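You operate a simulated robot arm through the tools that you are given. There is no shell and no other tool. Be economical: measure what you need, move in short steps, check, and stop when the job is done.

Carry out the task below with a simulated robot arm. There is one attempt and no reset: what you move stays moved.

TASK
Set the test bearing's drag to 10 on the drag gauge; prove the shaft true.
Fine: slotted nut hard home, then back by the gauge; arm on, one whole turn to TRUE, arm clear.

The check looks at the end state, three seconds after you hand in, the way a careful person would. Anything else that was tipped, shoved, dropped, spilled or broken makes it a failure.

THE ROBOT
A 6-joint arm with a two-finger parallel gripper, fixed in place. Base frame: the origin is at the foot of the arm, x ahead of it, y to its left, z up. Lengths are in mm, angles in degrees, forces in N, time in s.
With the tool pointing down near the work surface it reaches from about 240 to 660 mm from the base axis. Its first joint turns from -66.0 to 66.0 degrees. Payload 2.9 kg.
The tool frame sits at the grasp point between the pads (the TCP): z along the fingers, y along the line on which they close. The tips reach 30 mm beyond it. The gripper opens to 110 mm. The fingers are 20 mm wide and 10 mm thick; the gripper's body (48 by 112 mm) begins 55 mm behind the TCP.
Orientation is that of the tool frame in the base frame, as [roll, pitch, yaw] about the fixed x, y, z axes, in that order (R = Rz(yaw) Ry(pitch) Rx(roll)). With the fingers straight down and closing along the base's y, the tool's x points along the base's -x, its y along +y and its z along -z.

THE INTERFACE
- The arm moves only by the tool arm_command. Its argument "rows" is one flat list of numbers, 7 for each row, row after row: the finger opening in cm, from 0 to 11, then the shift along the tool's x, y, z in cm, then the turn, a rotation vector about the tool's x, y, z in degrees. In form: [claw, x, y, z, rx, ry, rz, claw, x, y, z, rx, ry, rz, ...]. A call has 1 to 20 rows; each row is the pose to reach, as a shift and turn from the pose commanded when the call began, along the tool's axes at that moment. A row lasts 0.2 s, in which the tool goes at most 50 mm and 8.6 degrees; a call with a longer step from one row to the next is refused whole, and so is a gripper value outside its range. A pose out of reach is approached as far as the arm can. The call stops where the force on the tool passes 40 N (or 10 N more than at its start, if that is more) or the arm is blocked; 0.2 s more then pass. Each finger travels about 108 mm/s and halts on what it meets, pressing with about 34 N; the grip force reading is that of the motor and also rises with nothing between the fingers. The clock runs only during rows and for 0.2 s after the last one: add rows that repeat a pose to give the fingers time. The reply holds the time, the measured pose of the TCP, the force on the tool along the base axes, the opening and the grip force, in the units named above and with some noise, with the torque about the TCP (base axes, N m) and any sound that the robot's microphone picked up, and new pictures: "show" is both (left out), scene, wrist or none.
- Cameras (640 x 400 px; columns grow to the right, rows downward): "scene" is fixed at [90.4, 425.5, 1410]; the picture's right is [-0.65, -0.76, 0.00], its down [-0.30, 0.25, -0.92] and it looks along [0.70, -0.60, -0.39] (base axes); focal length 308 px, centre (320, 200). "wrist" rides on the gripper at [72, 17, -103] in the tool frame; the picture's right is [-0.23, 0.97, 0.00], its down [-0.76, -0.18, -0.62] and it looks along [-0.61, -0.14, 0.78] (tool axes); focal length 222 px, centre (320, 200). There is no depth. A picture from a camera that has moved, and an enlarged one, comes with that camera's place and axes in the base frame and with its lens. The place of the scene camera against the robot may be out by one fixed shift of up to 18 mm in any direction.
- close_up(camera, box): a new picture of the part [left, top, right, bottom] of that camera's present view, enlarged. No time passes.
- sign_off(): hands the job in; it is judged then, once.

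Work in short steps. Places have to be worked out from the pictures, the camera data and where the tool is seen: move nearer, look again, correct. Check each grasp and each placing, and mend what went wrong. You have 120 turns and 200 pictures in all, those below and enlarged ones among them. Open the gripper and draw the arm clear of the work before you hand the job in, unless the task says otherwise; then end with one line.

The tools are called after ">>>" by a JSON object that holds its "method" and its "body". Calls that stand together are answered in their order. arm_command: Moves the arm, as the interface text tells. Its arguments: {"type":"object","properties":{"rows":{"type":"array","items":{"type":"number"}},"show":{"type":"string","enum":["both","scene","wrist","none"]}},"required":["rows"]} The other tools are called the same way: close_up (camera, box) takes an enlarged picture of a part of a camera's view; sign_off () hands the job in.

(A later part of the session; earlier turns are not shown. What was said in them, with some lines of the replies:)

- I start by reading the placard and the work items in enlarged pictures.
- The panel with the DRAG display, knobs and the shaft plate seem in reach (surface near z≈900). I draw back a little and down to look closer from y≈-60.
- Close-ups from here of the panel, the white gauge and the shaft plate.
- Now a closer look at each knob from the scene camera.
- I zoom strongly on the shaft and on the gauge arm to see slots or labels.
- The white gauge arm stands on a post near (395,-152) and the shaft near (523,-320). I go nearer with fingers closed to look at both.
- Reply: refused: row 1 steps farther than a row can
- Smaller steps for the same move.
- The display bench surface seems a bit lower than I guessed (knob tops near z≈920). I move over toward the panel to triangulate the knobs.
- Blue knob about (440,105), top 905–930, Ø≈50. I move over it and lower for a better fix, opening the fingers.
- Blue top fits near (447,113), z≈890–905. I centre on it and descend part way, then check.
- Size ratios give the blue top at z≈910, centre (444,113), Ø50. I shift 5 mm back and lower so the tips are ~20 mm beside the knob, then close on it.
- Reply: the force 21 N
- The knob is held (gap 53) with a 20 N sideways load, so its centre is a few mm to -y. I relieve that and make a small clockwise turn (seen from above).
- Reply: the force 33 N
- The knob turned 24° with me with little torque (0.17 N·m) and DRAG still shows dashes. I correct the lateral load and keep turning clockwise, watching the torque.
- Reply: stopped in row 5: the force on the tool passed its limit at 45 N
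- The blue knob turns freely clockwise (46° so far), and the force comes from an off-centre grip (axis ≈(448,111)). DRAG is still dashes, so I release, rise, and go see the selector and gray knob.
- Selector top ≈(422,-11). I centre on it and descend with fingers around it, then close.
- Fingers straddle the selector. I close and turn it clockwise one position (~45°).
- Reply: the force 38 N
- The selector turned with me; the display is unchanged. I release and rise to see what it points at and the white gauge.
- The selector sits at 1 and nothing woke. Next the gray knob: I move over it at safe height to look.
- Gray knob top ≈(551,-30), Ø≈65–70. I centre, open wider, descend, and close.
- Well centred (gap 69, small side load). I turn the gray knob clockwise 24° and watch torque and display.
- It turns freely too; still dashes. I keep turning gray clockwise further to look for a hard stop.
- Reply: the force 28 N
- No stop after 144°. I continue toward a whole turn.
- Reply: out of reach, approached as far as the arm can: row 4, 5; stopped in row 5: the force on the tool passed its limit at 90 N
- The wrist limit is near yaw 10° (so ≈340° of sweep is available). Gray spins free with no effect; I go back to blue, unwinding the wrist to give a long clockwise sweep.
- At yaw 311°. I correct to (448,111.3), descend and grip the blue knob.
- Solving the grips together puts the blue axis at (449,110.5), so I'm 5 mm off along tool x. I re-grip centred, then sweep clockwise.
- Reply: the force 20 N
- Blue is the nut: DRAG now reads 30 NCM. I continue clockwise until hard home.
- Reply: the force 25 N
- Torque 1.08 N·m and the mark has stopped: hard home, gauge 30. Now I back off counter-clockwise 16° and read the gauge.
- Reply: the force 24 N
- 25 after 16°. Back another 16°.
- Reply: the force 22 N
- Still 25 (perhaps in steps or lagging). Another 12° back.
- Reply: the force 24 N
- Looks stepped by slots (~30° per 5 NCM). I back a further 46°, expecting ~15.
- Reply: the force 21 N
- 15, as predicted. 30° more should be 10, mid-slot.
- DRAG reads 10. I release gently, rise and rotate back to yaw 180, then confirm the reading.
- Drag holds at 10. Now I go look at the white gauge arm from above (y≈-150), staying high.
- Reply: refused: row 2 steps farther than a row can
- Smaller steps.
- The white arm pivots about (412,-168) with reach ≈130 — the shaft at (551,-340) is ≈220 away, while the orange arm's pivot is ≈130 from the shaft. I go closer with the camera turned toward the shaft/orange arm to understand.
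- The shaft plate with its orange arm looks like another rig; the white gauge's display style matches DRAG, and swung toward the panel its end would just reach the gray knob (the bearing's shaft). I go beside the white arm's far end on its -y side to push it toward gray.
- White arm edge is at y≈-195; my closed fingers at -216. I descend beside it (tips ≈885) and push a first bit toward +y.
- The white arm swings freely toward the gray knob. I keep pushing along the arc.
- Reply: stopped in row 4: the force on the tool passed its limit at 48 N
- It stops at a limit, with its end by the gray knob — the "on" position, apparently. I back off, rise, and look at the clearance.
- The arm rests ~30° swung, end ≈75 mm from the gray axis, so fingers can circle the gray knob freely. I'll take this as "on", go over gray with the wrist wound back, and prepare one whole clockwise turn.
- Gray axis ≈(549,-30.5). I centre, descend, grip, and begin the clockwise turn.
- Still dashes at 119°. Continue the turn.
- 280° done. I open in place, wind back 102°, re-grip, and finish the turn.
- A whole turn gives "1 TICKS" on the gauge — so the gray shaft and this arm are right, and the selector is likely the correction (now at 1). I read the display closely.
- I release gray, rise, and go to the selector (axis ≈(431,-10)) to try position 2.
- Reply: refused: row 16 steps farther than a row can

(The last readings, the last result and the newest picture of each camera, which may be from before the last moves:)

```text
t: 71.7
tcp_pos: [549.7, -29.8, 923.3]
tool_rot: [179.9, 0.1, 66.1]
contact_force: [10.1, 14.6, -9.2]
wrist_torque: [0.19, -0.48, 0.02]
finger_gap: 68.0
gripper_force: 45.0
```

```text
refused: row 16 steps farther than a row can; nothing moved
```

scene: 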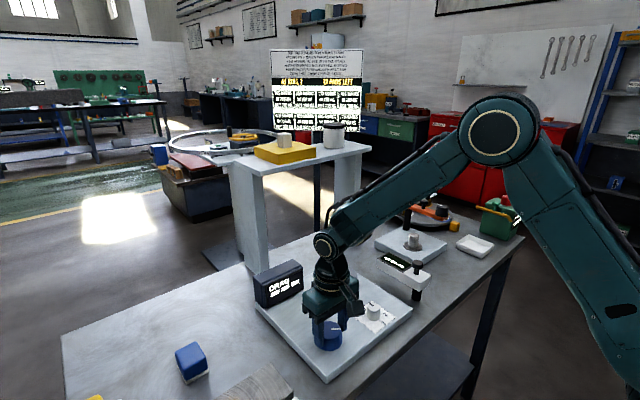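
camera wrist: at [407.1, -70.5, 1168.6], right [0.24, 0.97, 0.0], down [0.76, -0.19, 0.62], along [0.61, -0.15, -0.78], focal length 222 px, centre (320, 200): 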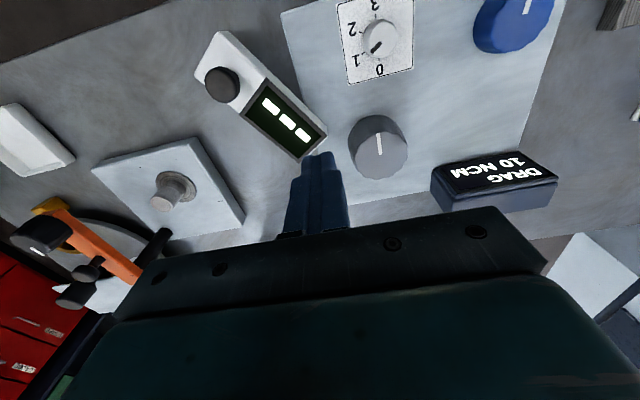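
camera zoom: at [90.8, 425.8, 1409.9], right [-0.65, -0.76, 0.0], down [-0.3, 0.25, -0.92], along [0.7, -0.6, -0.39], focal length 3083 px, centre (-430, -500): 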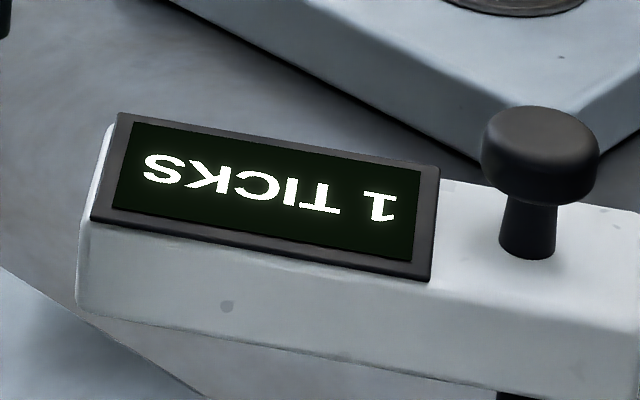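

>>> {"method": "arm_command", "body": {"rows": [8, 0, 0, 0, 0, 0, 0, 9.8, 0, 0, 0, 0, 0, 0, 9.8, 0, 0, -4.5, 0, 0, -8, 9.8, 0, 0, -8, 0, 0, -16, 8, -1, -4, -9, 0, 0, -24, 6, -2, -8, -9, 0, 0, -32, 6, -3.07, -11.63, -9, 0, 0, -40, 6, -3.07, -11.63, -9, 0, 0, -48, 6, -3.07, -11.63, -9, 0, 0, -56, 6, -3.07, -11.63, -9, 0, 0, -64, 6, -3.07, -11.63, -9, 0, 0, -72, 6, -3.07, -11.63, -9, 0, 0, -80, 6, -3.07, -11.63, -9, 0, 0, -88, 6, -3.07, -11.63, -9, 0, 0, -96, 6, -3.07, -11.63, -9, 0, 0, -104, 6, -3.07, -11.63, -9, 0, 0, -112, 6, -3.07, -11.63, -9, 0, 0, -114], "show": "wrist"}}

>>> {"method": "close_up", "body": {"camera": "scene", "box": [250, 210, 450, 350]}}

```text
t: 75.3
tcp_pos: [431.0, -9.5, 1014.0]
tool_rot: [-179.9, 0.1, -179.7]
contact_force: [-0.1, -1.4, -0.2]
wrist_torque: [0.0, 0.0, -0.01]
finger_gap: 60.1
gripper_force: 0.0
camera wrist: at [358.6, 5.9, 1118.1], right [0.22, 0.97, 0.0], down [0.76, -0.17, 0.62], along [0.61, -0.14, -0.78], focal length 222 px, centre (320, 200)
```

wrist: 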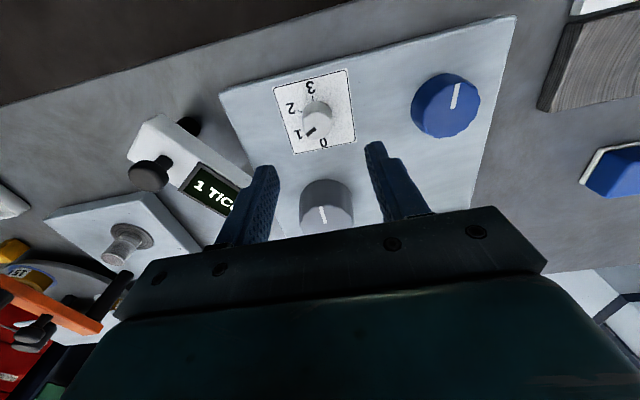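

```text
2.86 times, centred on (350, 280) of scene
camera zoom: at [90.4, 425.5, 1410.0], right [-0.65, -0.76, 0.0], down [-0.3, 0.25, -0.92], along [0.7, -0.6, -0.39], focal length 881 px, centre (234, -29)
```

zoom: 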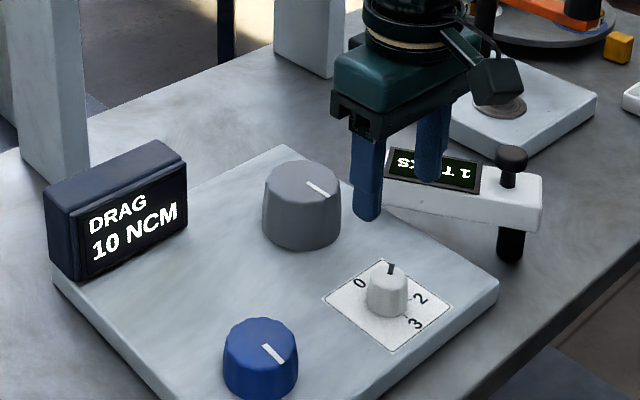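

Selector top ≈(429,-12). Descend, grip and turn clockwise 45° to 2.

>>> {"method": "arm_command", "body": {"rows": [6, 0.1, -0.2, 4.5, 0, 0, 0, 6, 0.1, -0.2, 9, 0, 0, 0, 6, 0.1, -0.2, 9.5, 0, 0, 0, 4, 0.1, -0.2, 9.5, 0, 0, 0, 2.2, 0.1, -0.2, 9.5, 0, 0, 0, 2.2, 0.1, -0.2, 9.5, 0, 0, 0, 2.2, 0.1, -0.2, 9.5, 0, 0, 8, 2.2, 0.1, -0.2, 9.5, 0, 0, 16, 2.2, 0.1, -0.2, 9.5, 0, 0, 24, 2.2, 0.1, -0.2, 9.5, 0, 0, 32, 2.2, 0.1, -0.2, 9.5, 0, 0, 40, 2.2, 0.1, -0.2, 9.5, 0, 0, 45], "show": "none"}}

>>> {"method": "close_up", "body": {"camera": "scene", "box": [250, 210, 450, 350]}}

```text
t: 77.9
tcp_pos: [431.0, -11.7, 918.3]
tool_rot: [179.6, 0.2, 135.7]
contact_force: [4.9, 1.9, -5.7]
wrist_torque: [0.21, -0.16, -0.01]
finger_gap: 29.9
gripper_force: 44.8
stopped in row 12: the force on the tool passed its limit at 41 N (the readings are from after the stop); the commanded pose is now the measured one
```

```text
2.86 times, centred on (350, 280) of scene
camera zoom: at [90.5, 425.5, 1410.0], right [-0.65, -0.76, 0.0], down [-0.3, 0.25, -0.92], along [0.7, -0.6, -0.39], focal length 881 px, centre (234, -29)
```

zoom: 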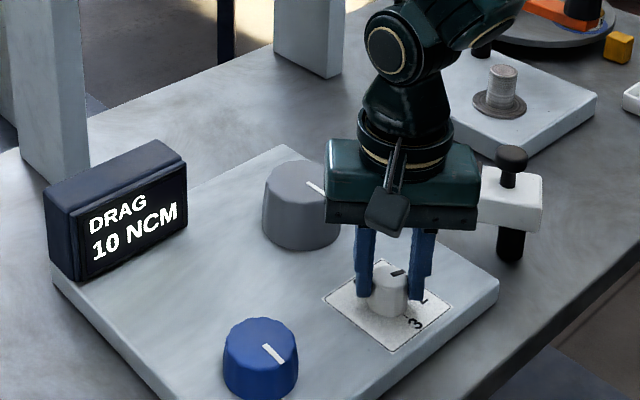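

Turned ~45°. I release and rise to see the selector and gauge.

>>> {"method": "arm_command", "body": {"rows": [4, 0, 0, 0, 0, 0, 0, 6, 0, 0, 0, 0, 0, 0, 6, 0, 0, -4.5, 0, 0, -8, 6, 0, 0, -9, 0, 0, -16, 6, 0, 0, -9, 0, 0, -24, 6, 0, 0, -9, 0, 0, -32, 6, 0, 0, -9, 0, 0, -40, 6, 0, 0, -9, 0, 0, -45], "show": "none"}}

>>> {"method": "close_up", "body": {"camera": "wrist", "box": [100, 60, 380, 240]}}

>>> {"method": "close_up", "body": {"camera": "scene", "box": [250, 210, 450, 350]}}

```text
t: 79.7
tcp_pos: [429.3, -12.4, 1009.2]
tool_rot: [179.9, 0.4, -179.2]
contact_force: [0.6, -0.3, -0.7]
wrist_torque: [0.01, 0.0, -0.03]
finger_gap: 60.0
gripper_force: 0.0
```

```text
2.22 times, centred on (240, 150) of wrist
camera zoom: at [357.6, 3.6, 1112.7], right [0.21, 0.98, 0.0], down [0.76, -0.17, 0.63], along [0.61, -0.13, -0.78], focal length 494 px, centre (498, 311)
```

zoom: 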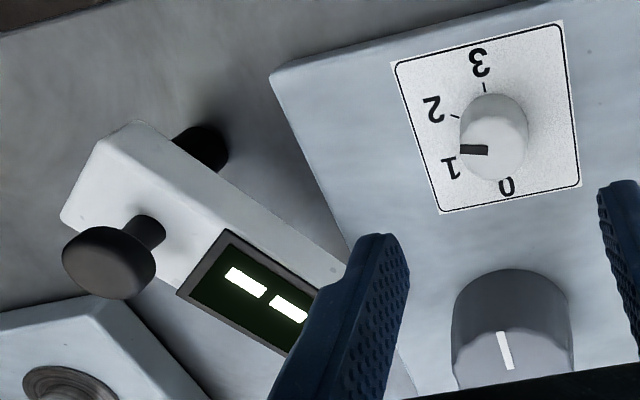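

```text
2.86 times, centred on (350, 280) of scene
camera zoom: at [90.4, 425.5, 1410.0], right [-0.65, -0.76, 0.0], down [-0.3, 0.25, -0.92], along [0.7, -0.6, -0.39], focal length 881 px, centre (234, -29)
```

zoom: 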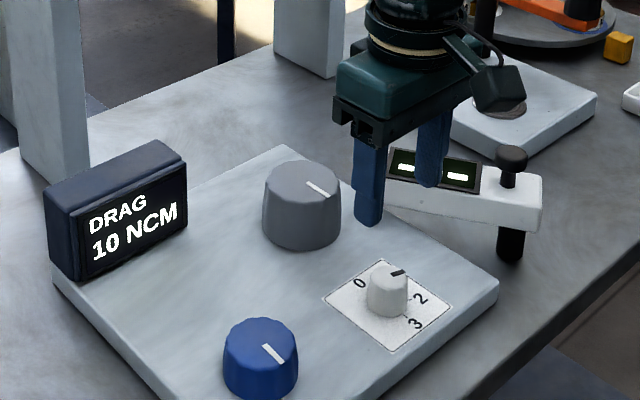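

Changing the selector reset the gauge (dashes), which confirms it is the correction; it now points at 2. I repeat: wind back over gray.

>>> {"method": "arm_command", "body": {"rows": [8, -4, -0.6, 0, 0, 0, -8.5, 9.8, -8, -1.3, 0, 0, 0, -17, 9.8, -12, -1.95, 0, 0, 0, -25.5, 9.8, -12, -1.95, 0, 0, 0, -34, 9.8, -12, -1.95, 0, 0, 0, -42.5, 9.8, -12, -1.95, 0, 0, 0, -51, 9.8, -12, -1.95, 0, 0, 0, -59.5, 9.8, -12, -1.95, 0, 0, 0, -68, 9.8, -12, -1.95, 0, 0, 0, -76.5, 9.8, -12, -1.95, 0, 0, 0, -85, 9.8, -12, -1.95, 0, 0, 0, -93.5, 9.8, -12, -1.95, 0, 0, 0, -102, 9.8, -12, -1.95, 0, 0, 0, -110.5, 9.8, -12, -1.95, 0, 0, 0, -119, 9.8, -12, -1.95, 0, 0, 0, -127.5, 9.8, -12, -1.95, 0, 0, 0, -136, 9.8, -12, -1.95, 0, 0, 0, -144.5, 9.8, -12, -1.95, 0, 0, 0, -150], "show": "none"}}

```text
t: 83.5
tcp_pos: [549.5, -31.6, 1010.9]
tool_rot: [-179.7, -0.4, -29.3]
contact_force: [0.1, 0.2, 0.2]
wrist_torque: [0.01, 0.01, -0.03]
finger_gap: 97.9
gripper_force: 0.1
```

Well placed over gray; I descend, grip and turn clockwise 127°.

>>> {"method": "arm_command", "body": {"rows": [9.8, 0, 0, 4.5, 0, 0, 0, 9.8, 0, 0, 8.7, 0, 0, 0, 7.5, 0, 0, 8.7, 0, 0, 0, 6, 0, 0, 8.7, 0, 0, 0, 6, 0, 0, 8.7, 0, 0, 0, 6, 0, 0, 8.7, 0, 0, 8.5, 6, 0, 0, 8.7, 0, 0, 17, 6, 0, 0, 8.7, 0, 0, 25.5, 6, 0, 0, 8.7, 0, 0, 34, 6, 0, 0, 8.7, 0, 0, 42.5, 6, 0, 0, 8.7, 0, 0, 51, 6, 0, 0, 8.7, 0, 0, 59.5, 6, 0, 0, 8.7, 0, 0, 68, 6, 0, 0, 8.7, 0, 0, 76.5, 6, 0, 0, 8.7, 0, 0, 85, 6, 0, 0, 8.7, 0, 0, 93.5, 6, 0, 0, 8.7, 0, 0, 102, 6, 0, 0, 8.7, 0, 0, 110.5, 6, 0, 0, 8.7, 0, 0, 119, 6, 0, 0, 8.7, 0, 0, 127], "show": "none"}}

>>> {"method": "arm_command", "body": {"rows": [6, 0, 0, 0, 0, 0, 8.5, 6, 0, 0, 0, 0, 0, 17, 6, 0, 0, 0, 0, 0, 25.5, 6, 0, 0, 0, 0, 0, 34, 6, 0, 0, 0, 0, 0, 42.5, 6, 0, 0, 0, 0, 0, 51, 6, 0, 0, 0, 0, 0, 59.5, 6, 0, 0, 0, 0, 0, 68, 6, 0, 0, 0, 0, 0, 76.5, 6, 0, 0, 0, 0, 0, 85, 6, 0, 0, 0, 0, 0, 93.5, 6, 0, 0, 0, 0, 0, 102, 6, 0, 0, 0, 0, 0, 110.5, 6, 0, 0, 0, 0, 0, 119, 6, 0, 0, 0, 0, 0, 127.5, 6, 0, 0, 0, 0, 0, 136, 6, 0, 0, 0, 0, 0, 144.5, 6, 0, 0, 0, 0, 0, 153, 6, 0, 0, 0, 0, 0, 161], "show": "none"}}

>>> {"method": "arm_command", "body": {"rows": [8, 0, 0, 0, 0, 0, 0, 9.8, 0, 0, 0, 0, 0, 0, 9.8, 0, 0, 0, 0, 0, -8.5, 9.8, 0, 0, 0, 0, 0, -17, 9.8, 0, 0, 0, 0, 0, -25.5, 9.8, 0, 0, 0, 0, 0, -34, 9.8, 0, 0, 0, 0, 0, -42.5, 9.8, 0, 0, 0, 0, 0, -51, 9.8, 0, 0, 0, 0, 0, -59.5, 9.8, 0, 0, 0, 0, 0, -68, 9.8, 0, 0, 0, 0, 0, -76.5, 9.8, 0, 0, 0, 0, 0, -85, 9.8, 0, 0, 0, 0, 0, -93.5, 9.8, 0, 0, 0, 0, 0, -102, 8, 0, 0, 0, 0, 0, -102, 6, 0, 0, 0, 0, 0, -102, 6, 0, 0, 0, 0, 0, -102], "show": "none"}}

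>>> {"method": "close_up", "body": {"camera": "scene", "box": [250, 210, 450, 350]}}

```text
t: 87.7
tcp_pos: [551.3, -29.5, 922.8]
tool_rot: [-180.0, 0.4, -156.6]
contact_force: [-17.2, 4.4, 13.9]
wrist_torque: [-0.55, 0.4, -0.02]
finger_gap: 69.3
gripper_force: 45.2
```

```text
t: 91.7
tcp_pos: [550.7, -29.2, 922.3]
tool_rot: [179.8, -0.2, 42.8]
contact_force: [-15.6, 9.1, 3.2]
wrist_torque: [0.24, 0.58, 0.66]
finger_gap: 68.9
gripper_force: 44.7
```

```text
t: 95.3
tcp_pos: [550.1, -30.9, 922.7]
tool_rot: [179.7, 0.2, 144.5]
contact_force: [-3.1, -4.9, 0.5]
wrist_torque: [-0.2, 0.16, 0.13]
finger_gap: 68.7
gripper_force: 44.8
```

```text
2.86 times, centred on (350, 280) of scene
camera zoom: at [90.3, 425.3, 1410.1], right [-0.65, -0.76, 0.0], down [-0.3, 0.25, -0.92], along [0.7, -0.6, -0.39], focal length 881 px, centre (234, -29)
```

zoom: 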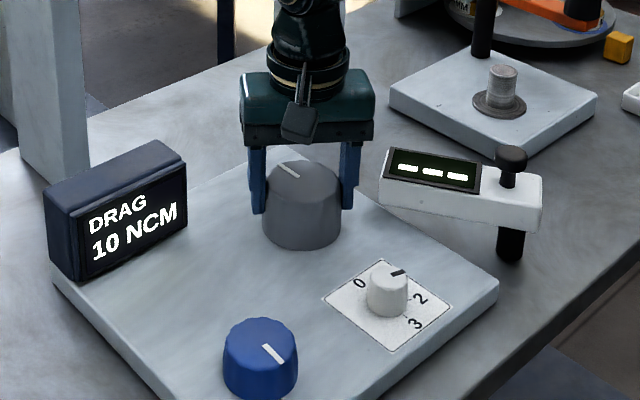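

Torque 0.66 and the mark back at its first orientation show gray reached a stop at two turns clockwise (fingers slipped). So I make the whole turn counter-clockwise from here.

>>> {"method": "arm_command", "body": {"rows": [6, 0, 0, 0, 0, 0, -8.5, 6, 0, 0, 0, 0, 0, -17, 6, 0, 0, 0, 0, 0, -25.5, 6, 0, 0, 0, 0, 0, -34, 6, 0, 0, 0, 0, 0, -42.5, 6, 0, 0, 0, 0, 0, -51, 6, 0, 0, 0, 0, 0, -59.5, 6, 0, 0, 0, 0, 0, -68, 6, 0, 0, 0, 0, 0, -76.5, 6, 0, 0, 0, 0, 0, -85, 6, 0, 0, 0, 0, 0, -93.5, 6, 0, 0, 0, 0, 0, -102, 6, 0, 0, 0, 0, 0, -110.5, 6, 0, 0, 0, 0, 0, -119, 6, 0, 0, 0, 0, 0, -127.5, 6, 0, 0, 0, 0, 0, -136, 6, 0, 0, 0, 0, 0, -144.5, 6, 0, 0, 0, 0, 0, -153, 6, 0, 0, 0, 0, 0, -161.5, 6, 0, 0, 0, 0, 0, -170], "show": "none"}}

>>> {"method": "arm_command", "body": {"rows": [8, 0, 0, 0, 0, 0, 0, 9.8, 0, 0, 0, 0, 0, 0, 9.8, 0, 0, 0, 0, 0, 8.5, 9.8, 0, 0, 0, 0, 0, 17, 9.8, 0, 0, 0, 0, 0, 25.5, 9.8, 0, 0, 0, 0, 0, 34, 9.8, 0, 0, 0, 0, 0, 42.5, 9.8, 0, 0, 0, 0, 0, 51, 9.8, 0, 0, 0, 0, 0, 59.5, 9.8, 0, 0, 0, 0, 0, 68, 9.8, 0, 0, 0, 0, 0, 76.5, 9.8, 0, 0, 0, 0, 0, 85, 9.8, 0, 0, 0, 0, 0, 93.5, 9.8, 0, 0, 0, 0, 0, 102, 9.8, 0, 0, 0, 0, 0, 110.5, 9.8, 0, 0, 0, 0, 0, 119, 9.8, 0, 0, 0, 0, 0, 127.5, 9.8, 0, 0, 0, 0, 0, 136, 9.8, 0, 0, 0, 0, 0, 144.5, 9.8, 0, 0, 0, 0, 0, 153], "show": "none"}}

>>> {"method": "close_up", "body": {"camera": "scene", "box": [250, 210, 450, 350]}}

```text
t: 99.5
tcp_pos: [550.4, -30.5, 922.4]
tool_rot: [-179.8, 0.1, -45.1]
contact_force: [-18.9, 16.2, -1.2]
wrist_torque: [0.99, 0.11, 0.0]
finger_gap: 68.1
gripper_force: 44.8
```

```text
t: 103.7
tcp_pos: [552.3, -30.3, 922.8]
tool_rot: [179.8, 0.3, 161.6]
contact_force: [-0.1, 0.2, -0.6]
wrist_torque: [-0.03, 0.05, 0.04]
finger_gap: 97.9
gripper_force: 0.1
```

```text
2.86 times, centred on (350, 280) of scene
camera zoom: at [90.4, 425.5, 1410.0], right [-0.65, -0.76, 0.0], down [-0.3, 0.25, -0.92], along [0.7, -0.6, -0.39], focal length 881 px, centre (234, -29)
```

zoom: 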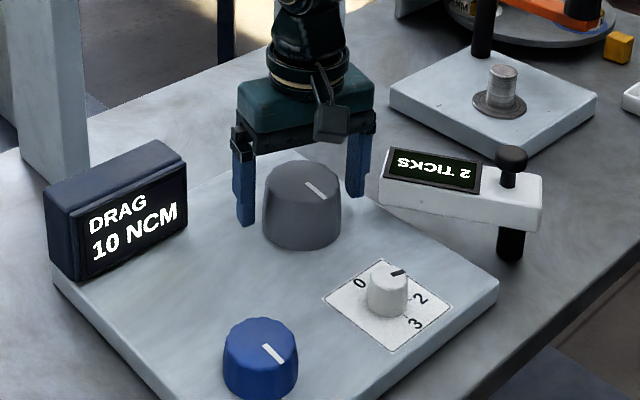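

With 2 it reads "2 TICKS", with 1 "1 TICKS" — so 0 should be TRUE. I go back to the selector to return it to 0.

>>> {"method": "arm_command", "body": {"rows": [9.8, 0, 0, -4.5, 0, 0, 0, 9.8, 0, 0, -9, 0, 0, 0, 8, 4, -0.7, -9, 0, 0, 0, 6, 8, -1.4, -9, 0, 0, 0, 6, 12, -2.15, -9, 0, 0, 0, 6, 12.15, -2.15, -9, 0, 0, 0], "show": "none"}}

>>> {"method": "close_up", "body": {"camera": "wrist", "box": [200, 40, 440, 220]}}

```text
t: 105.1
tcp_pos: [428.1, -14.3, 1011.7]
tool_rot: [179.8, 0.4, 161.6]
contact_force: [0.4, -0.1, 0.5]
wrist_torque: [0.02, 0.0, 0.01]
finger_gap: 60.0
gripper_force: 0.0
```

```text
2.22 times, centred on (320, 130) of wrist
camera zoom: at [364.5, 26.1, 1115.8], right [0.52, 0.85, 0.01], down [0.66, -0.41, 0.63], along [0.54, -0.32, -0.78], focal length 494 px, centre (320, 356)
```

zoom: 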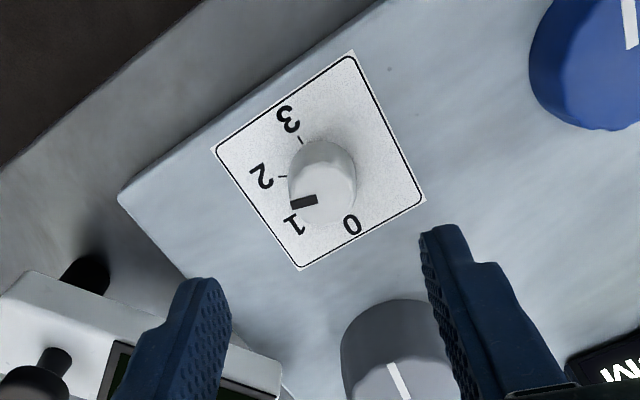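

The mark is exactly on the 2 tick. I descend, grip and turn 90° counter-clockwise to 0.

>>> {"method": "arm_command", "body": {"rows": [6, -0.1, 0.25, 4.5, 0, 0, 0, 6, -0.1, 0.25, 9.3, 0, 0, 0, 4, -0.1, 0.25, 9.3, 0, 0, 0, 2.2, -0.1, 0.25, 9.3, 0, 0, 0, 2.2, -0.1, 0.25, 9.3, 0, 0, 0, 2.2, -0.1, 0.25, 9.3, 0, 0, -8.2, 2.2, -0.1, 0.25, 9.3, 0, 0, -16.4, 2.2, -0.1, 0.25, 9.3, 0, 0, -24.6, 2.2, -0.1, 0.25, 9.3, 0, 0, -32.8, 2.2, -0.1, 0.25, 9.3, 0, 0, -41, 2.2, -0.1, 0.25, 9.3, 0, 0, -49.2, 2.2, -0.1, 0.25, 9.3, 0, 0, -57.4, 2.2, -0.1, 0.25, 9.3, 0, 0, -65.6, 2.2, -0.1, 0.25, 9.3, 0, 0, -73.8, 2.2, -0.1, 0.25, 9.3, 0, 0, -82, 2.2, -0.1, 0.25, 9.3, 0, 0, -90, 2.2, -0.1, 0.25, 9.3, 0, 0, -90], "show": "none"}}

>>> {"method": "close_up", "body": {"camera": "scene", "box": [250, 210, 450, 350]}}

```text
t: 107.0
tcp_pos: [430.6, -14.5, 921.3]
tool_rot: [-179.5, 0.2, -175.1]
contact_force: [-4.1, -2.0, 5.0]
wrist_torque: [-0.22, -0.04, -0.02]
finger_gap: 29.2
gripper_force: 44.4
stopped in row 9: the force on the tool passed its limit at 42 N (the readings are from after the stop); the commanded pose is now the measured one
```

```text
2.86 times, centred on (350, 280) of scene
camera zoom: at [90.2, 425.5, 1410.1], right [-0.65, -0.76, 0.0], down [-0.3, 0.25, -0.92], along [0.7, -0.6, -0.39], focal length 881 px, centre (234, -29)
```

zoom: 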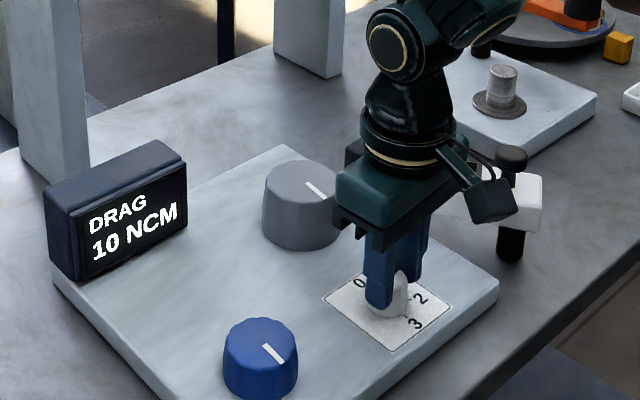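

Stopped by side load after ~23°, now relaxed. Continue the remaining 67°.

>>> {"method": "arm_command", "body": {"rows": [2.2, 0, 0, 0, 0, 0, -8.2, 2.2, 0, 0, 0, 0, 0, -16.4, 2.2, 0, 0, 0, 0, 0, -24.6, 2.2, 0, 0, 0, 0, 0, -32.8, 2.2, 0, 0, 0, 0, 0, -41, 2.2, 0, 0, 0, 0, 0, -49.2, 2.2, 0, 0, 0, 0, 0, -57.4, 2.2, 0, 0, 0, 0, 0, -65.6, 2.2, 0, 0, 0, 0, 0, -67], "show": "none"}}

>>> {"method": "close_up", "body": {"camera": "scene", "box": [250, 210, 450, 350]}}

```text
t: 108.8
tcp_pos: [433.5, -19.4, 920.8]
tool_rot: [-178.9, -0.7, -110.2]
contact_force: [2.6, -2.8, -3.3]
wrist_torque: [0.02, -0.29, -0.05]
finger_gap: 29.3
gripper_force: 44.8
stopped in row 9: the force on the tool passed its limit at 40 N (the readings are from after the stop); the commanded pose is now the measured one
```

```text
2.86 times, centred on (350, 280) of scene
camera zoom: at [90.4, 425.5, 1410.0], right [-0.65, -0.76, 0.0], down [-0.3, 0.25, -0.92], along [0.7, -0.6, -0.39], focal length 881 px, centre (234, -29)
```

zoom: 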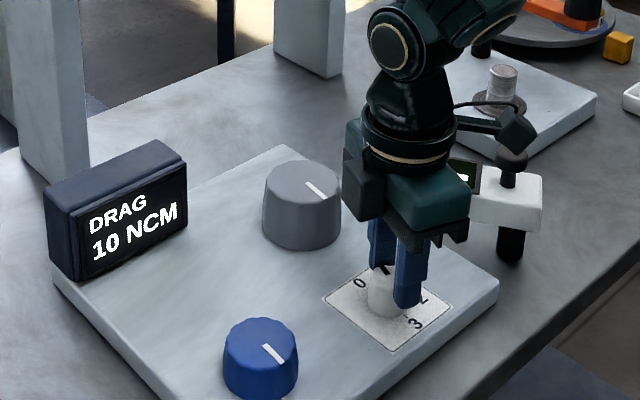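

About 88° in total. Release, rise, and look.

>>> {"method": "arm_command", "body": {"rows": [4, 0, 0, 0, 0, 0, 0, 6, 0, 0, 0, 0, 0, 0, 6, 0, 0, -4.5, 0, 0, 0, 6, 0, 0, -9, 0, 0, 8, 6, 0, 0, -9, 0, 0, 16, 6, 0, 0, -9, 0, 0, 24, 6, 0, 0, -9, 0, 0, 32, 6, 0, 0, -9, 0, 0, 40, 6, 0, 0, -9, 0, 0, 48, 6, 0, 0, -9, 0, 0, 56, 6, 0, 0, -9, 0, 0, 64, 6, 0, 0, -9, 0, 0, 70], "show": "none"}}

>>> {"method": "close_up", "body": {"camera": "wrist", "box": [200, 40, 440, 220]}}

>>> {"method": "close_up", "body": {"camera": "scene", "box": [250, 210, 450, 350]}}

```text
t: 111.4
tcp_pos: [432.5, -16.1, 1009.8]
tool_rot: [-179.1, 0.9, 179.7]
contact_force: [-0.4, 0.0, 0.1]
wrist_torque: [-0.05, 0.07, -0.03]
finger_gap: 60.3
gripper_force: 0.0
```

```text
2.22 times, centred on (320, 130) of wrist
camera zoom: at [357.9, 2.7, 1113.9], right [0.23, 0.97, -0.01], down [0.75, -0.17, 0.64], along [0.62, -0.16, -0.77], focal length 494 px, centre (320, 356)
```

zoom: 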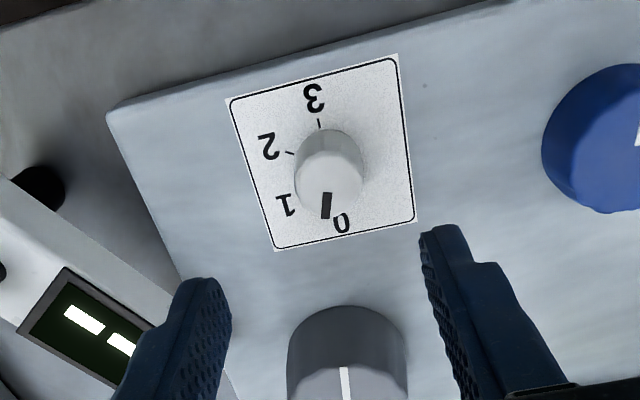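

```text
2.86 times, centred on (350, 280) of scene
camera zoom: at [90.4, 425.5, 1410.0], right [-0.65, -0.76, 0.0], down [-0.3, 0.25, -0.92], along [0.7, -0.6, -0.39], focal length 881 px, centre (234, -29)
```

zoom: 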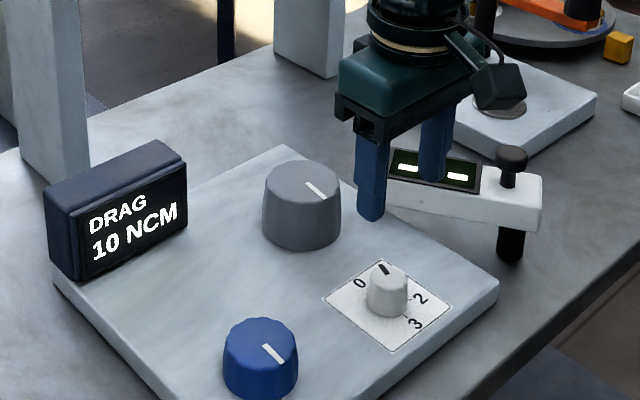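

Close to 0, but possibly a few degrees short; I zoom in.

>>> {"method": "close_up", "body": {"camera": "scene", "box": [360, 290, 412, 335]}}

```text
8.89 times, centred on (386, 312) of scene
camera zoom: at [90.4, 425.5, 1410.0], right [-0.65, -0.76, 0.0], down [-0.3, 0.25, -0.92], along [0.7, -0.6, -0.39], focal length 2740 px, centre (-267, -800)
```

zoom: 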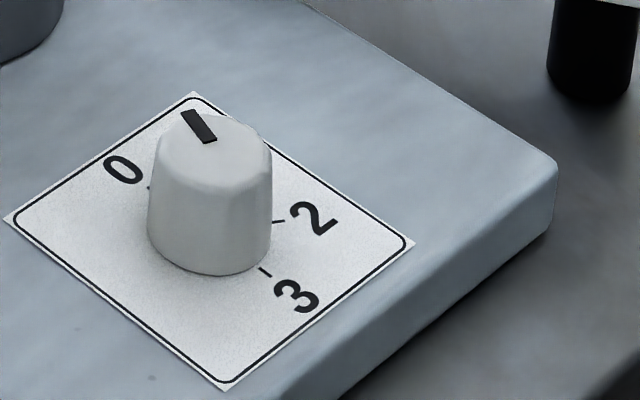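

It's about 15° short of 0. I grip centred (axis ≈(435,-14)) and turn 18° further counter-clockwise.

>>> {"method": "arm_command", "body": {"rows": [6, -0.25, 0.2, 4.5, 0, 0, 0, 6, -0.25, 0.2, 9, 0, 0, 0, 4, -0.25, 0.2, 9, 0, 0, 0, 2.2, -0.25, 0.2, 9, 0, 0, 0, 2.2, -0.25, 0.2, 9, 0, 0, 0, 2.2, -0.25, 0.2, 9, 0, 0, -6, 2.2, -0.25, 0.2, 9, 0, 0, -12, 2.2, -0.25, 0.2, 9, 0, 0, -18, 2.2, -0.25, 0.2, 9, 0, 0, -18], "show": "none"}}

>>> {"method": "arm_command", "body": {"rows": [4, 0, 0, 0, 0, 0, 0, 6, 0, 0, 0, 0, 0, 0, 6, 0, 0, -4.5, 0, 0, 0, 6, 0, 0, -9, 0, 0, 0], "show": "none"}}

>>> {"method": "close_up", "body": {"camera": "scene", "box": [360, 290, 412, 335]}}

```text
t: 113.4
tcp_pos: [435.3, -14.7, 919.3]
tool_rot: [-179.2, 0.6, -161.7]
contact_force: [8.3, 24.3, -24.2]
wrist_torque: [0.68, -0.54, 0.03]
finger_gap: 29.6
gripper_force: 45.2
```

```text
t: 114.4
tcp_pos: [433.5, -17.1, 1011.3]
tool_rot: [-178.8, 0.4, -162.0]
contact_force: [-0.3, 0.3, 0.2]
wrist_torque: [0.0, -0.03, 0.0]
finger_gap: 60.0
gripper_force: 0.0
```

```text
8.89 times, centred on (386, 312) of scene
camera zoom: at [90.4, 425.5, 1410.0], right [-0.65, -0.76, 0.0], down [-0.3, 0.25, -0.92], along [0.7, -0.6, -0.39], focal length 2740 px, centre (-267, -800)
```

zoom: 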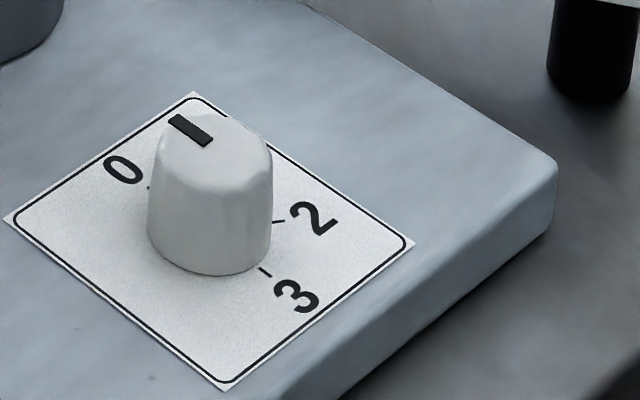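

Selector is back on 0. Now over gray again, winding the wrist the other way for a full counter-clockwise turn.

>>> {"method": "arm_command", "body": {"rows": [8, -3.6, -1.6, 0, 0, 0, 8.4, 9.8, -7.2, -3.2, 0, 0, 0, 16.8, 9.8, -10.7, -4.9, 0, 0, 0, 25.2, 9.8, -10.7, -4.9, 0, 0, 0, 33.6, 9.8, -10.7, -4.9, 0, 0, 0, 42, 9.8, -10.7, -4.9, 0, 0, 0, 50.4, 9.8, -10.7, -4.9, 0, 0, 0, 58.8, 9.8, -10.7, -4.9, 0, 0, 0, 67.2, 9.8, -10.7, -4.9, 0, 0, 0, 75.6, 9.8, -10.7, -4.9, 0, 0, 0, 84, 9.8, -10.7, -4.9, 0, 0, 0, 92.4, 9.8, -10.7, -4.9, 0, 0, 0, 100.8, 9.8, -10.7, -4.9, 0, 0, 0, 109.2, 9.8, -10.7, -4.9, 0, 0, 0, 117.6, 9.8, -10.7, -4.9, 0, 0, 0, 126, 9.8, -10.7, -4.9, 0, 0, 0, 134.4, 9.8, -10.7, -4.9, 0, 0, 0, 142.8, 9.8, -10.7, -4.9, 0, 0, 0, 151.2, 9.8, -10.7, -4.9, 0, 0, 0, 158], "show": "none"}}

```text
t: 118.4
tcp_pos: [550.0, -28.5, 1013.9]
tool_rot: [178.9, -0.1, 39.7]
contact_force: [0.5, 0.7, -0.3]
wrist_torque: [-0.02, 0.01, 0.01]
finger_gap: 98.1
gripper_force: 0.1
```

Descend, grip and turn counter-clockwise in two sweeps.

>>> {"method": "arm_command", "body": {"rows": [9.8, -0.1, 0.1, 4.5, 0, 0, 0, 9.8, -0.1, 0.1, 9, 0, 0, 0, 7.5, -0.1, 0.1, 9, 0, 0, 0, 6, -0.1, 0.1, 9, 0, 0, 0, 6, -0.1, 0.1, 9, 0, 0, 0, 6, -0.1, 0.1, 9, 0, 0, -8.5, 6, -0.1, 0.1, 9, 0, 0, -17, 6, -0.1, 0.1, 9, 0, 0, -25.5, 6, -0.1, 0.1, 9, 0, 0, -34, 6, -0.1, 0.1, 9, 0, 0, -42.5, 6, -0.1, 0.1, 9, 0, 0, -51, 6, -0.1, 0.1, 9, 0, 0, -59.5, 6, -0.1, 0.1, 9, 0, 0, -68, 6, -0.1, 0.1, 9, 0, 0, -76.5, 6, -0.1, 0.1, 9, 0, 0, -85, 6, -0.1, 0.1, 9, 0, 0, -93.5, 6, -0.1, 0.1, 9, 0, 0, -102, 6, -0.1, 0.1, 9, 0, 0, -110.5, 6, -0.1, 0.1, 9, 0, 0, -119, 6, -0.1, 0.1, 9, 0, 0, -127], "show": "none"}}

>>> {"method": "arm_command", "body": {"rows": [6, 0, 0, 0, 0, 0, -8.5, 6, 0, 0, 0, 0, 0, -17, 6, 0, 0, 0, 0, 0, -25.5, 6, 0, 0, 0, 0, 0, -34, 6, 0, 0, 0, 0, 0, -42.5, 6, 0, 0, 0, 0, 0, -51, 6, 0, 0, 0, 0, 0, -59.5, 6, 0, 0, 0, 0, 0, -68, 6, 0, 0, 0, 0, 0, -76.5, 6, 0, 0, 0, 0, 0, -85, 6, 0, 0, 0, 0, 0, -93.5, 6, 0, 0, 0, 0, 0, -102, 6, 0, 0, 0, 0, 0, -110.5, 6, 0, 0, 0, 0, 0, -119, 6, 0, 0, 0, 0, 0, -127.5, 6, 0, 0, 0, 0, 0, -136, 6, 0, 0, 0, 0, 0, -144.5, 6, 0, 0, 0, 0, 0, -153], "show": "none"}}

>>> {"method": "close_up", "body": {"camera": "scene", "box": [250, 210, 450, 350]}}

```text
t: 122.6
tcp_pos: [551.2, -31.2, 922.0]
tool_rot: [-179.3, 0.8, 167.3]
contact_force: [-20.1, 23.3, -4.3]
wrist_torque: [0.89, 0.04, 0.0]
finger_gap: 69.1
gripper_force: 45.0
```

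```text
t: 126.4
tcp_pos: [551.7, -29.4, 923.0]
tool_rot: [179.6, -1.0, -39.8]
contact_force: [-21.2, 21.3, -4.3]
wrist_torque: [0.79, 0.12, -0.01]
finger_gap: 69.0
gripper_force: 44.9
```

```text
2.86 times, centred on (350, 280) of scene
camera zoom: at [89.9, 426.0, 1409.9], right [-0.65, -0.76, 0.0], down [-0.3, 0.25, -0.92], along [0.7, -0.6, -0.39], focal length 881 px, centre (234, -29)
```

zoom: 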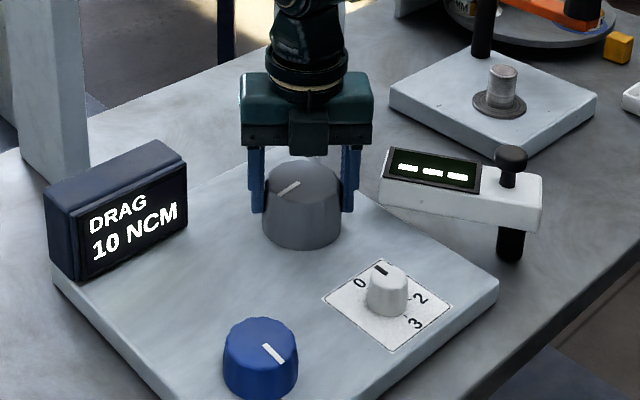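

280° done. Open in place, rewind 102°, re-grip, and turn on counter-clockwise past the full turn.

>>> {"method": "arm_command", "body": {"rows": [8, 0, 0, 0, 0, 0, 0, 9.8, 0, 0, 0, 0, 0, 0, 9.8, 0, 0, 0, 0, 0, 8.5, 9.8, 0, 0, 0, 0, 0, 17, 9.8, 0, 0, 0, 0, 0, 25.5, 9.8, 0, 0, 0, 0, 0, 34, 9.8, 0, 0, 0, 0, 0, 42.5, 9.8, 0, 0, 0, 0, 0, 51, 9.8, 0, 0, 0, 0, 0, 59.5, 9.8, 0, 0, 0, 0, 0, 68, 9.8, 0, 0, 0, 0, 0, 76.5, 9.8, 0, 0, 0, 0, 0, 85, 9.8, 0, 0, 0, 0, 0, 93.5, 9.8, 0, 0, 0, 0, 0, 102, 8, 0, 0, 0, 0, 0, 102, 6, 0, 0, 0, 0, 0, 102, 6, 0, 0, 0, 0, 0, 102], "show": "none"}}

>>> {"method": "arm_command", "body": {"rows": [6, 0, 0, 0, 0, 0, -8.5, 6, 0, 0, 0, 0, 0, -17, 6, 0, 0, 0, 0, 0, -25.5, 6, 0, 0, 0, 0, 0, -34, 6, 0, 0, 0, 0, 0, -42.5, 6, 0, 0, 0, 0, 0, -51, 6, 0, 0, 0, 0, 0, -59.5, 6, 0, 0, 0, 0, 0, -68, 6, 0, 0, 0, 0, 0, -76.5, 6, 0, 0, 0, 0, 0, -85, 6, 0, 0, 0, 0, 0, -92], "show": "none"}}

>>> {"method": "close_up", "body": {"camera": "scene", "box": [250, 210, 450, 350]}}

```text
t: 130.0
tcp_pos: [550.9, -29.3, 922.8]
tool_rot: [-178.9, -0.1, -141.9]
contact_force: [-13.7, 17.5, 5.0]
wrist_torque: [0.66, 0.97, -0.06]
finger_gap: 69.1
gripper_force: 45.4
```

```text
t: 132.4
tcp_pos: [551.0, -31.4, 922.5]
tool_rot: [180.0, -1.1, -50.0]
contact_force: [-10.3, 3.2, -10.5]
wrist_torque: [0.76, 0.13, 0.01]
finger_gap: 68.1
gripper_force: 45.2
```

```text
2.86 times, centred on (350, 280) of scene
camera zoom: at [90.3, 425.5, 1410.0], right [-0.65, -0.76, 0.0], down [-0.3, 0.25, -0.92], along [0.7, -0.6, -0.39], focal length 881 px, centre (234, -29)
```

zoom: 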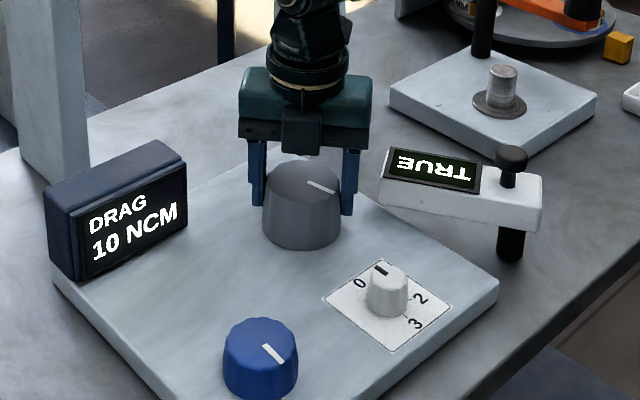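

The gauge says TRUE with drag 10. I release gray, rise, and go to the +y side of the white arm to swing it clear.

>>> {"method": "arm_command", "body": {"rows": [8, 0, 0, 0, 0, 0, 0, 9.8, 0, 0, 0, 0, 0, 0, 9.8, 0, 0, -4.5, 0, 0, 0, 9, 0, 0, -9, 0, 0, 8.2, 6, -0.7, 3, -9, 0, 0, 16.4, 3, -1.4, 6, -9, 0, 0, 24.6, 0, -1.9, 8.6, -9, 0, 0, 32.8, 0, -1.9, 8.6, -9, 0, 0, 41, 0, -1.9, 8.6, -9, 0, 0, 49.2, 0, -1.9, 8.6, -9, 0, 0, 57.4, 0, -1.9, 8.6, -9, 0, 0, 65.6, 0, -1.9, 8.6, -9, 0, 0, 73.8, 0, -1.9, 8.6, -9, 0, 0, 82, 0, -1.9, 8.6, -9, 0, 0, 90.2, 0, -1.9, 8.6, -9, 0, 0, 98.4, 0, -1.9, 8.6, -9, 0, 0, 106.6, 0, -1.9, 8.6, -9, 0, 0, 114.8, 0, -1.9, 8.6, -9, 0, 0, 123, 0, -1.9, 8.6, -9, 0, 0, 130], "show": "wrist"}}

>>> {"method": "close_up", "body": {"camera": "scene", "box": [250, 210, 450, 350]}}

```text
t: 136.4
tcp_pos: [472.4, -70.7, 1012.4]
tool_rot: [-179.1, 0.7, 179.7]
contact_force: [0.3, 0.0, 0.6]
wrist_torque: [0.04, 0.01, 0.02]
finger_gap: 0.2
gripper_force: 34.3
camera wrist: at [398.3, -51.1, 1115.5], right [0.23, 0.97, -0.01], down [0.75, -0.17, 0.64], along [0.62, -0.16, -0.77], focal length 222 px, centre (320, 200)
```

wrist: 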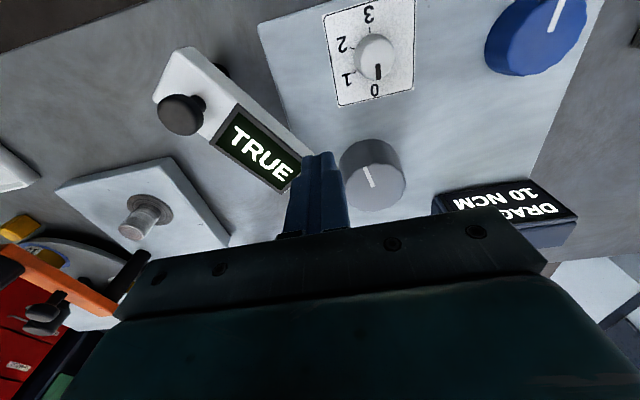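

```text
2.86 times, centred on (350, 280) of scene
camera zoom: at [90.4, 425.5, 1410.0], right [-0.65, -0.76, 0.0], down [-0.3, 0.25, -0.92], along [0.7, -0.6, -0.39], focal length 881 px, centre (234, -29)
```

zoom: 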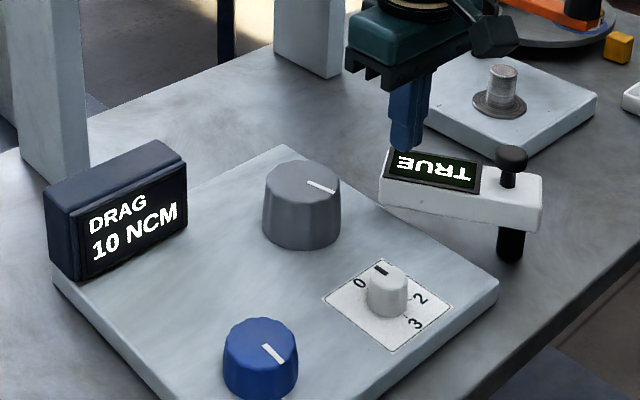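

TRUE, drag 10. Clearance is ~15 mm; I descend beside the arm and push it back along its arc to its first position.

>>> {"method": "arm_command", "body": {"rows": [0, 0, 0, 4.5, 0, 0, 0, 0, 0, 0, 9, 0, 0, 0, 0, 0, 0, 9.7, 0, 0, 0, 0, -0.4, -0.9, 9.7, 0, 0, 0, 0, -0.8, -1.7, 9.7, 0, 0, 0, 0, -1.5, -2.3, 9.7, 0, 0, 0, 0, -2.1, -3, 9.7, 0, 0, 0, 0, -2.7, -3.8, 9.7, 0, 0, 0, 0, -3.2, -4.5, 9.7, 0, 0, 0, 0, -3.6, -5.3, 9.7, 0, 0, 0, 0, -4, -6.2, 9.7, 0, 0, 0, 0, -4.1, -6.6, 9.7, 0, 0, 0], "show": "wrist"}}

>>> {"method": "close_up", "body": {"camera": "scene", "box": [250, 210, 450, 350]}}

```text
t: 139.1
tcp_pos: [513.0, -131.5, 916.6]
tool_rot: [-179.7, 0.3, -179.1]
contact_force: [-0.7, 7.9, 1.7]
wrist_torque: [-0.05, 0.03, -0.12]
finger_gap: 0.0
gripper_force: 33.6
stopped in row 12: the force on the tool passed its limit at 43 N (the readings are from after the stop); the commanded pose is now the measured one
camera wrist: at [439.7, -114.2, 1020.7], right [0.21, 0.98, 0.0], down [0.76, -0.16, 0.63], along [0.61, -0.14, -0.78], focal length 222 px, centre (320, 200)
```

wrist: 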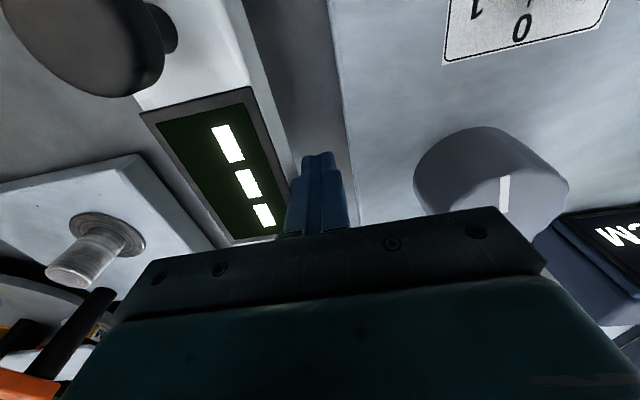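

```text
2.86 times, centred on (350, 280) of scene
camera zoom: at [90.3, 425.7, 1410.0], right [-0.65, -0.76, 0.0], down [-0.3, 0.25, -0.92], along [0.7, -0.6, -0.39], focal length 881 px, centre (234, -29)
```

zoom: 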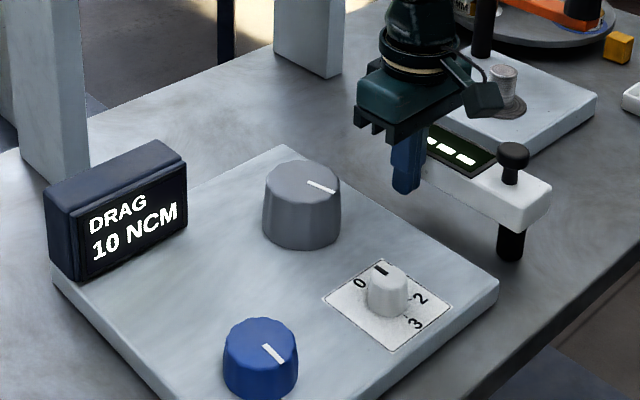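

The arm is back against its clear stop. I back off and raise the robot clear, opening the gripper.

>>> {"method": "arm_command", "body": {"rows": [0, 0, 0.8, 0, 0, 0, 0, 0, 0, 1, -4.5, 0, 0, 0, 0, 0, 1, -9, 0, 0, 0, 4, 2, 1, -13, 0, 0, 0, 8, 5, 1, -17, 0, 0, 0, 8, 8, 1, -20, 0, 0, 0, 8, 11, 0, -22, 0, 0, 0], "show": "both"}}

>>> {"method": "close_up", "body": {"camera": "scene", "box": [250, 210, 450, 350]}}

```text
t: 140.7
tcp_pos: [402.2, -130.4, 1137.3]
tool_rot: [-179.6, 0.3, -179.4]
contact_force: [-0.6, -0.4, -0.1]
wrist_torque: [0.0, 0.0, -0.02]
finger_gap: 79.8
gripper_force: 0.1
camera wrist: at [328.5, -112.9, 1240.6], right [0.22, 0.98, -0.01], down [0.76, -0.17, 0.63], along [0.61, -0.14, -0.78], focal length 222 px, centre (320, 200)
```

scene: 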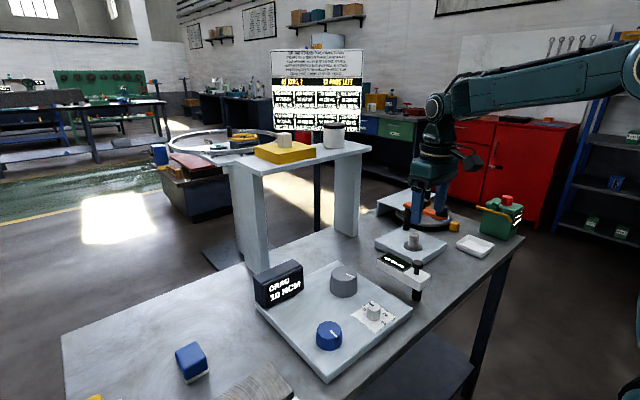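
wrist: 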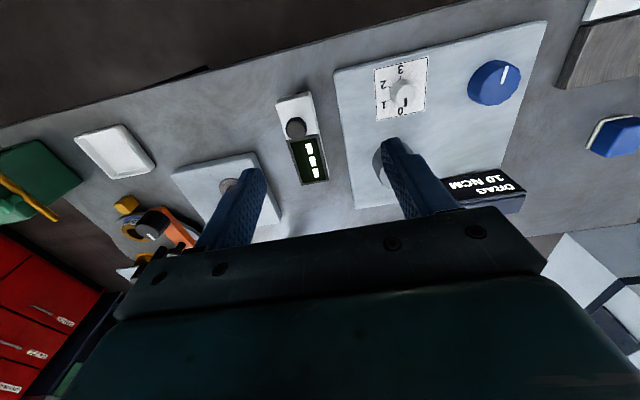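

```text
2.86 times, centred on (350, 280) of scene
camera zoom: at [90.3, 425.5, 1410.0], right [-0.65, -0.76, 0.0], down [-0.3, 0.25, -0.92], along [0.7, -0.6, -0.39], focal length 881 px, centre (234, -29)
```

zoom: 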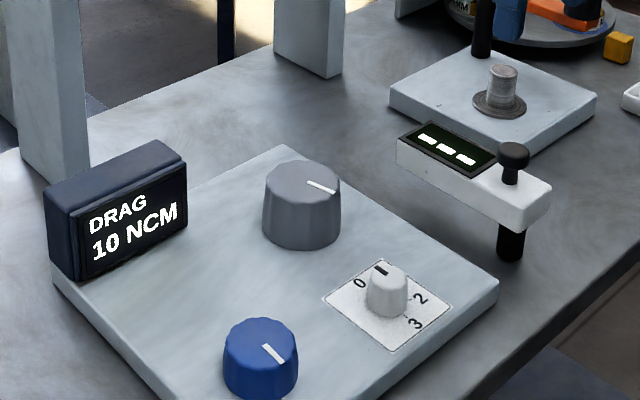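

Drag reads 10, the shaft proved TRUE over a whole turn, the selector is back on 0, the gauge arm is back at its clear position and the robot is clear. I hand in.

>>> {"method": "sign_off", "body": {}}

```text
The job is handed in.
```

I set the drag to 10 NCM, backing off from hard home. The shaft read TRUE after one whole turn with the gauge arm on. I then swung the gauge arm clear, and the robot is open and clear of the work. While working out the rig I moved the 0–3 selector to 1 and then 2, which gave readings of 1 and 2 ticks; it is back on 0, where TRUE showed.
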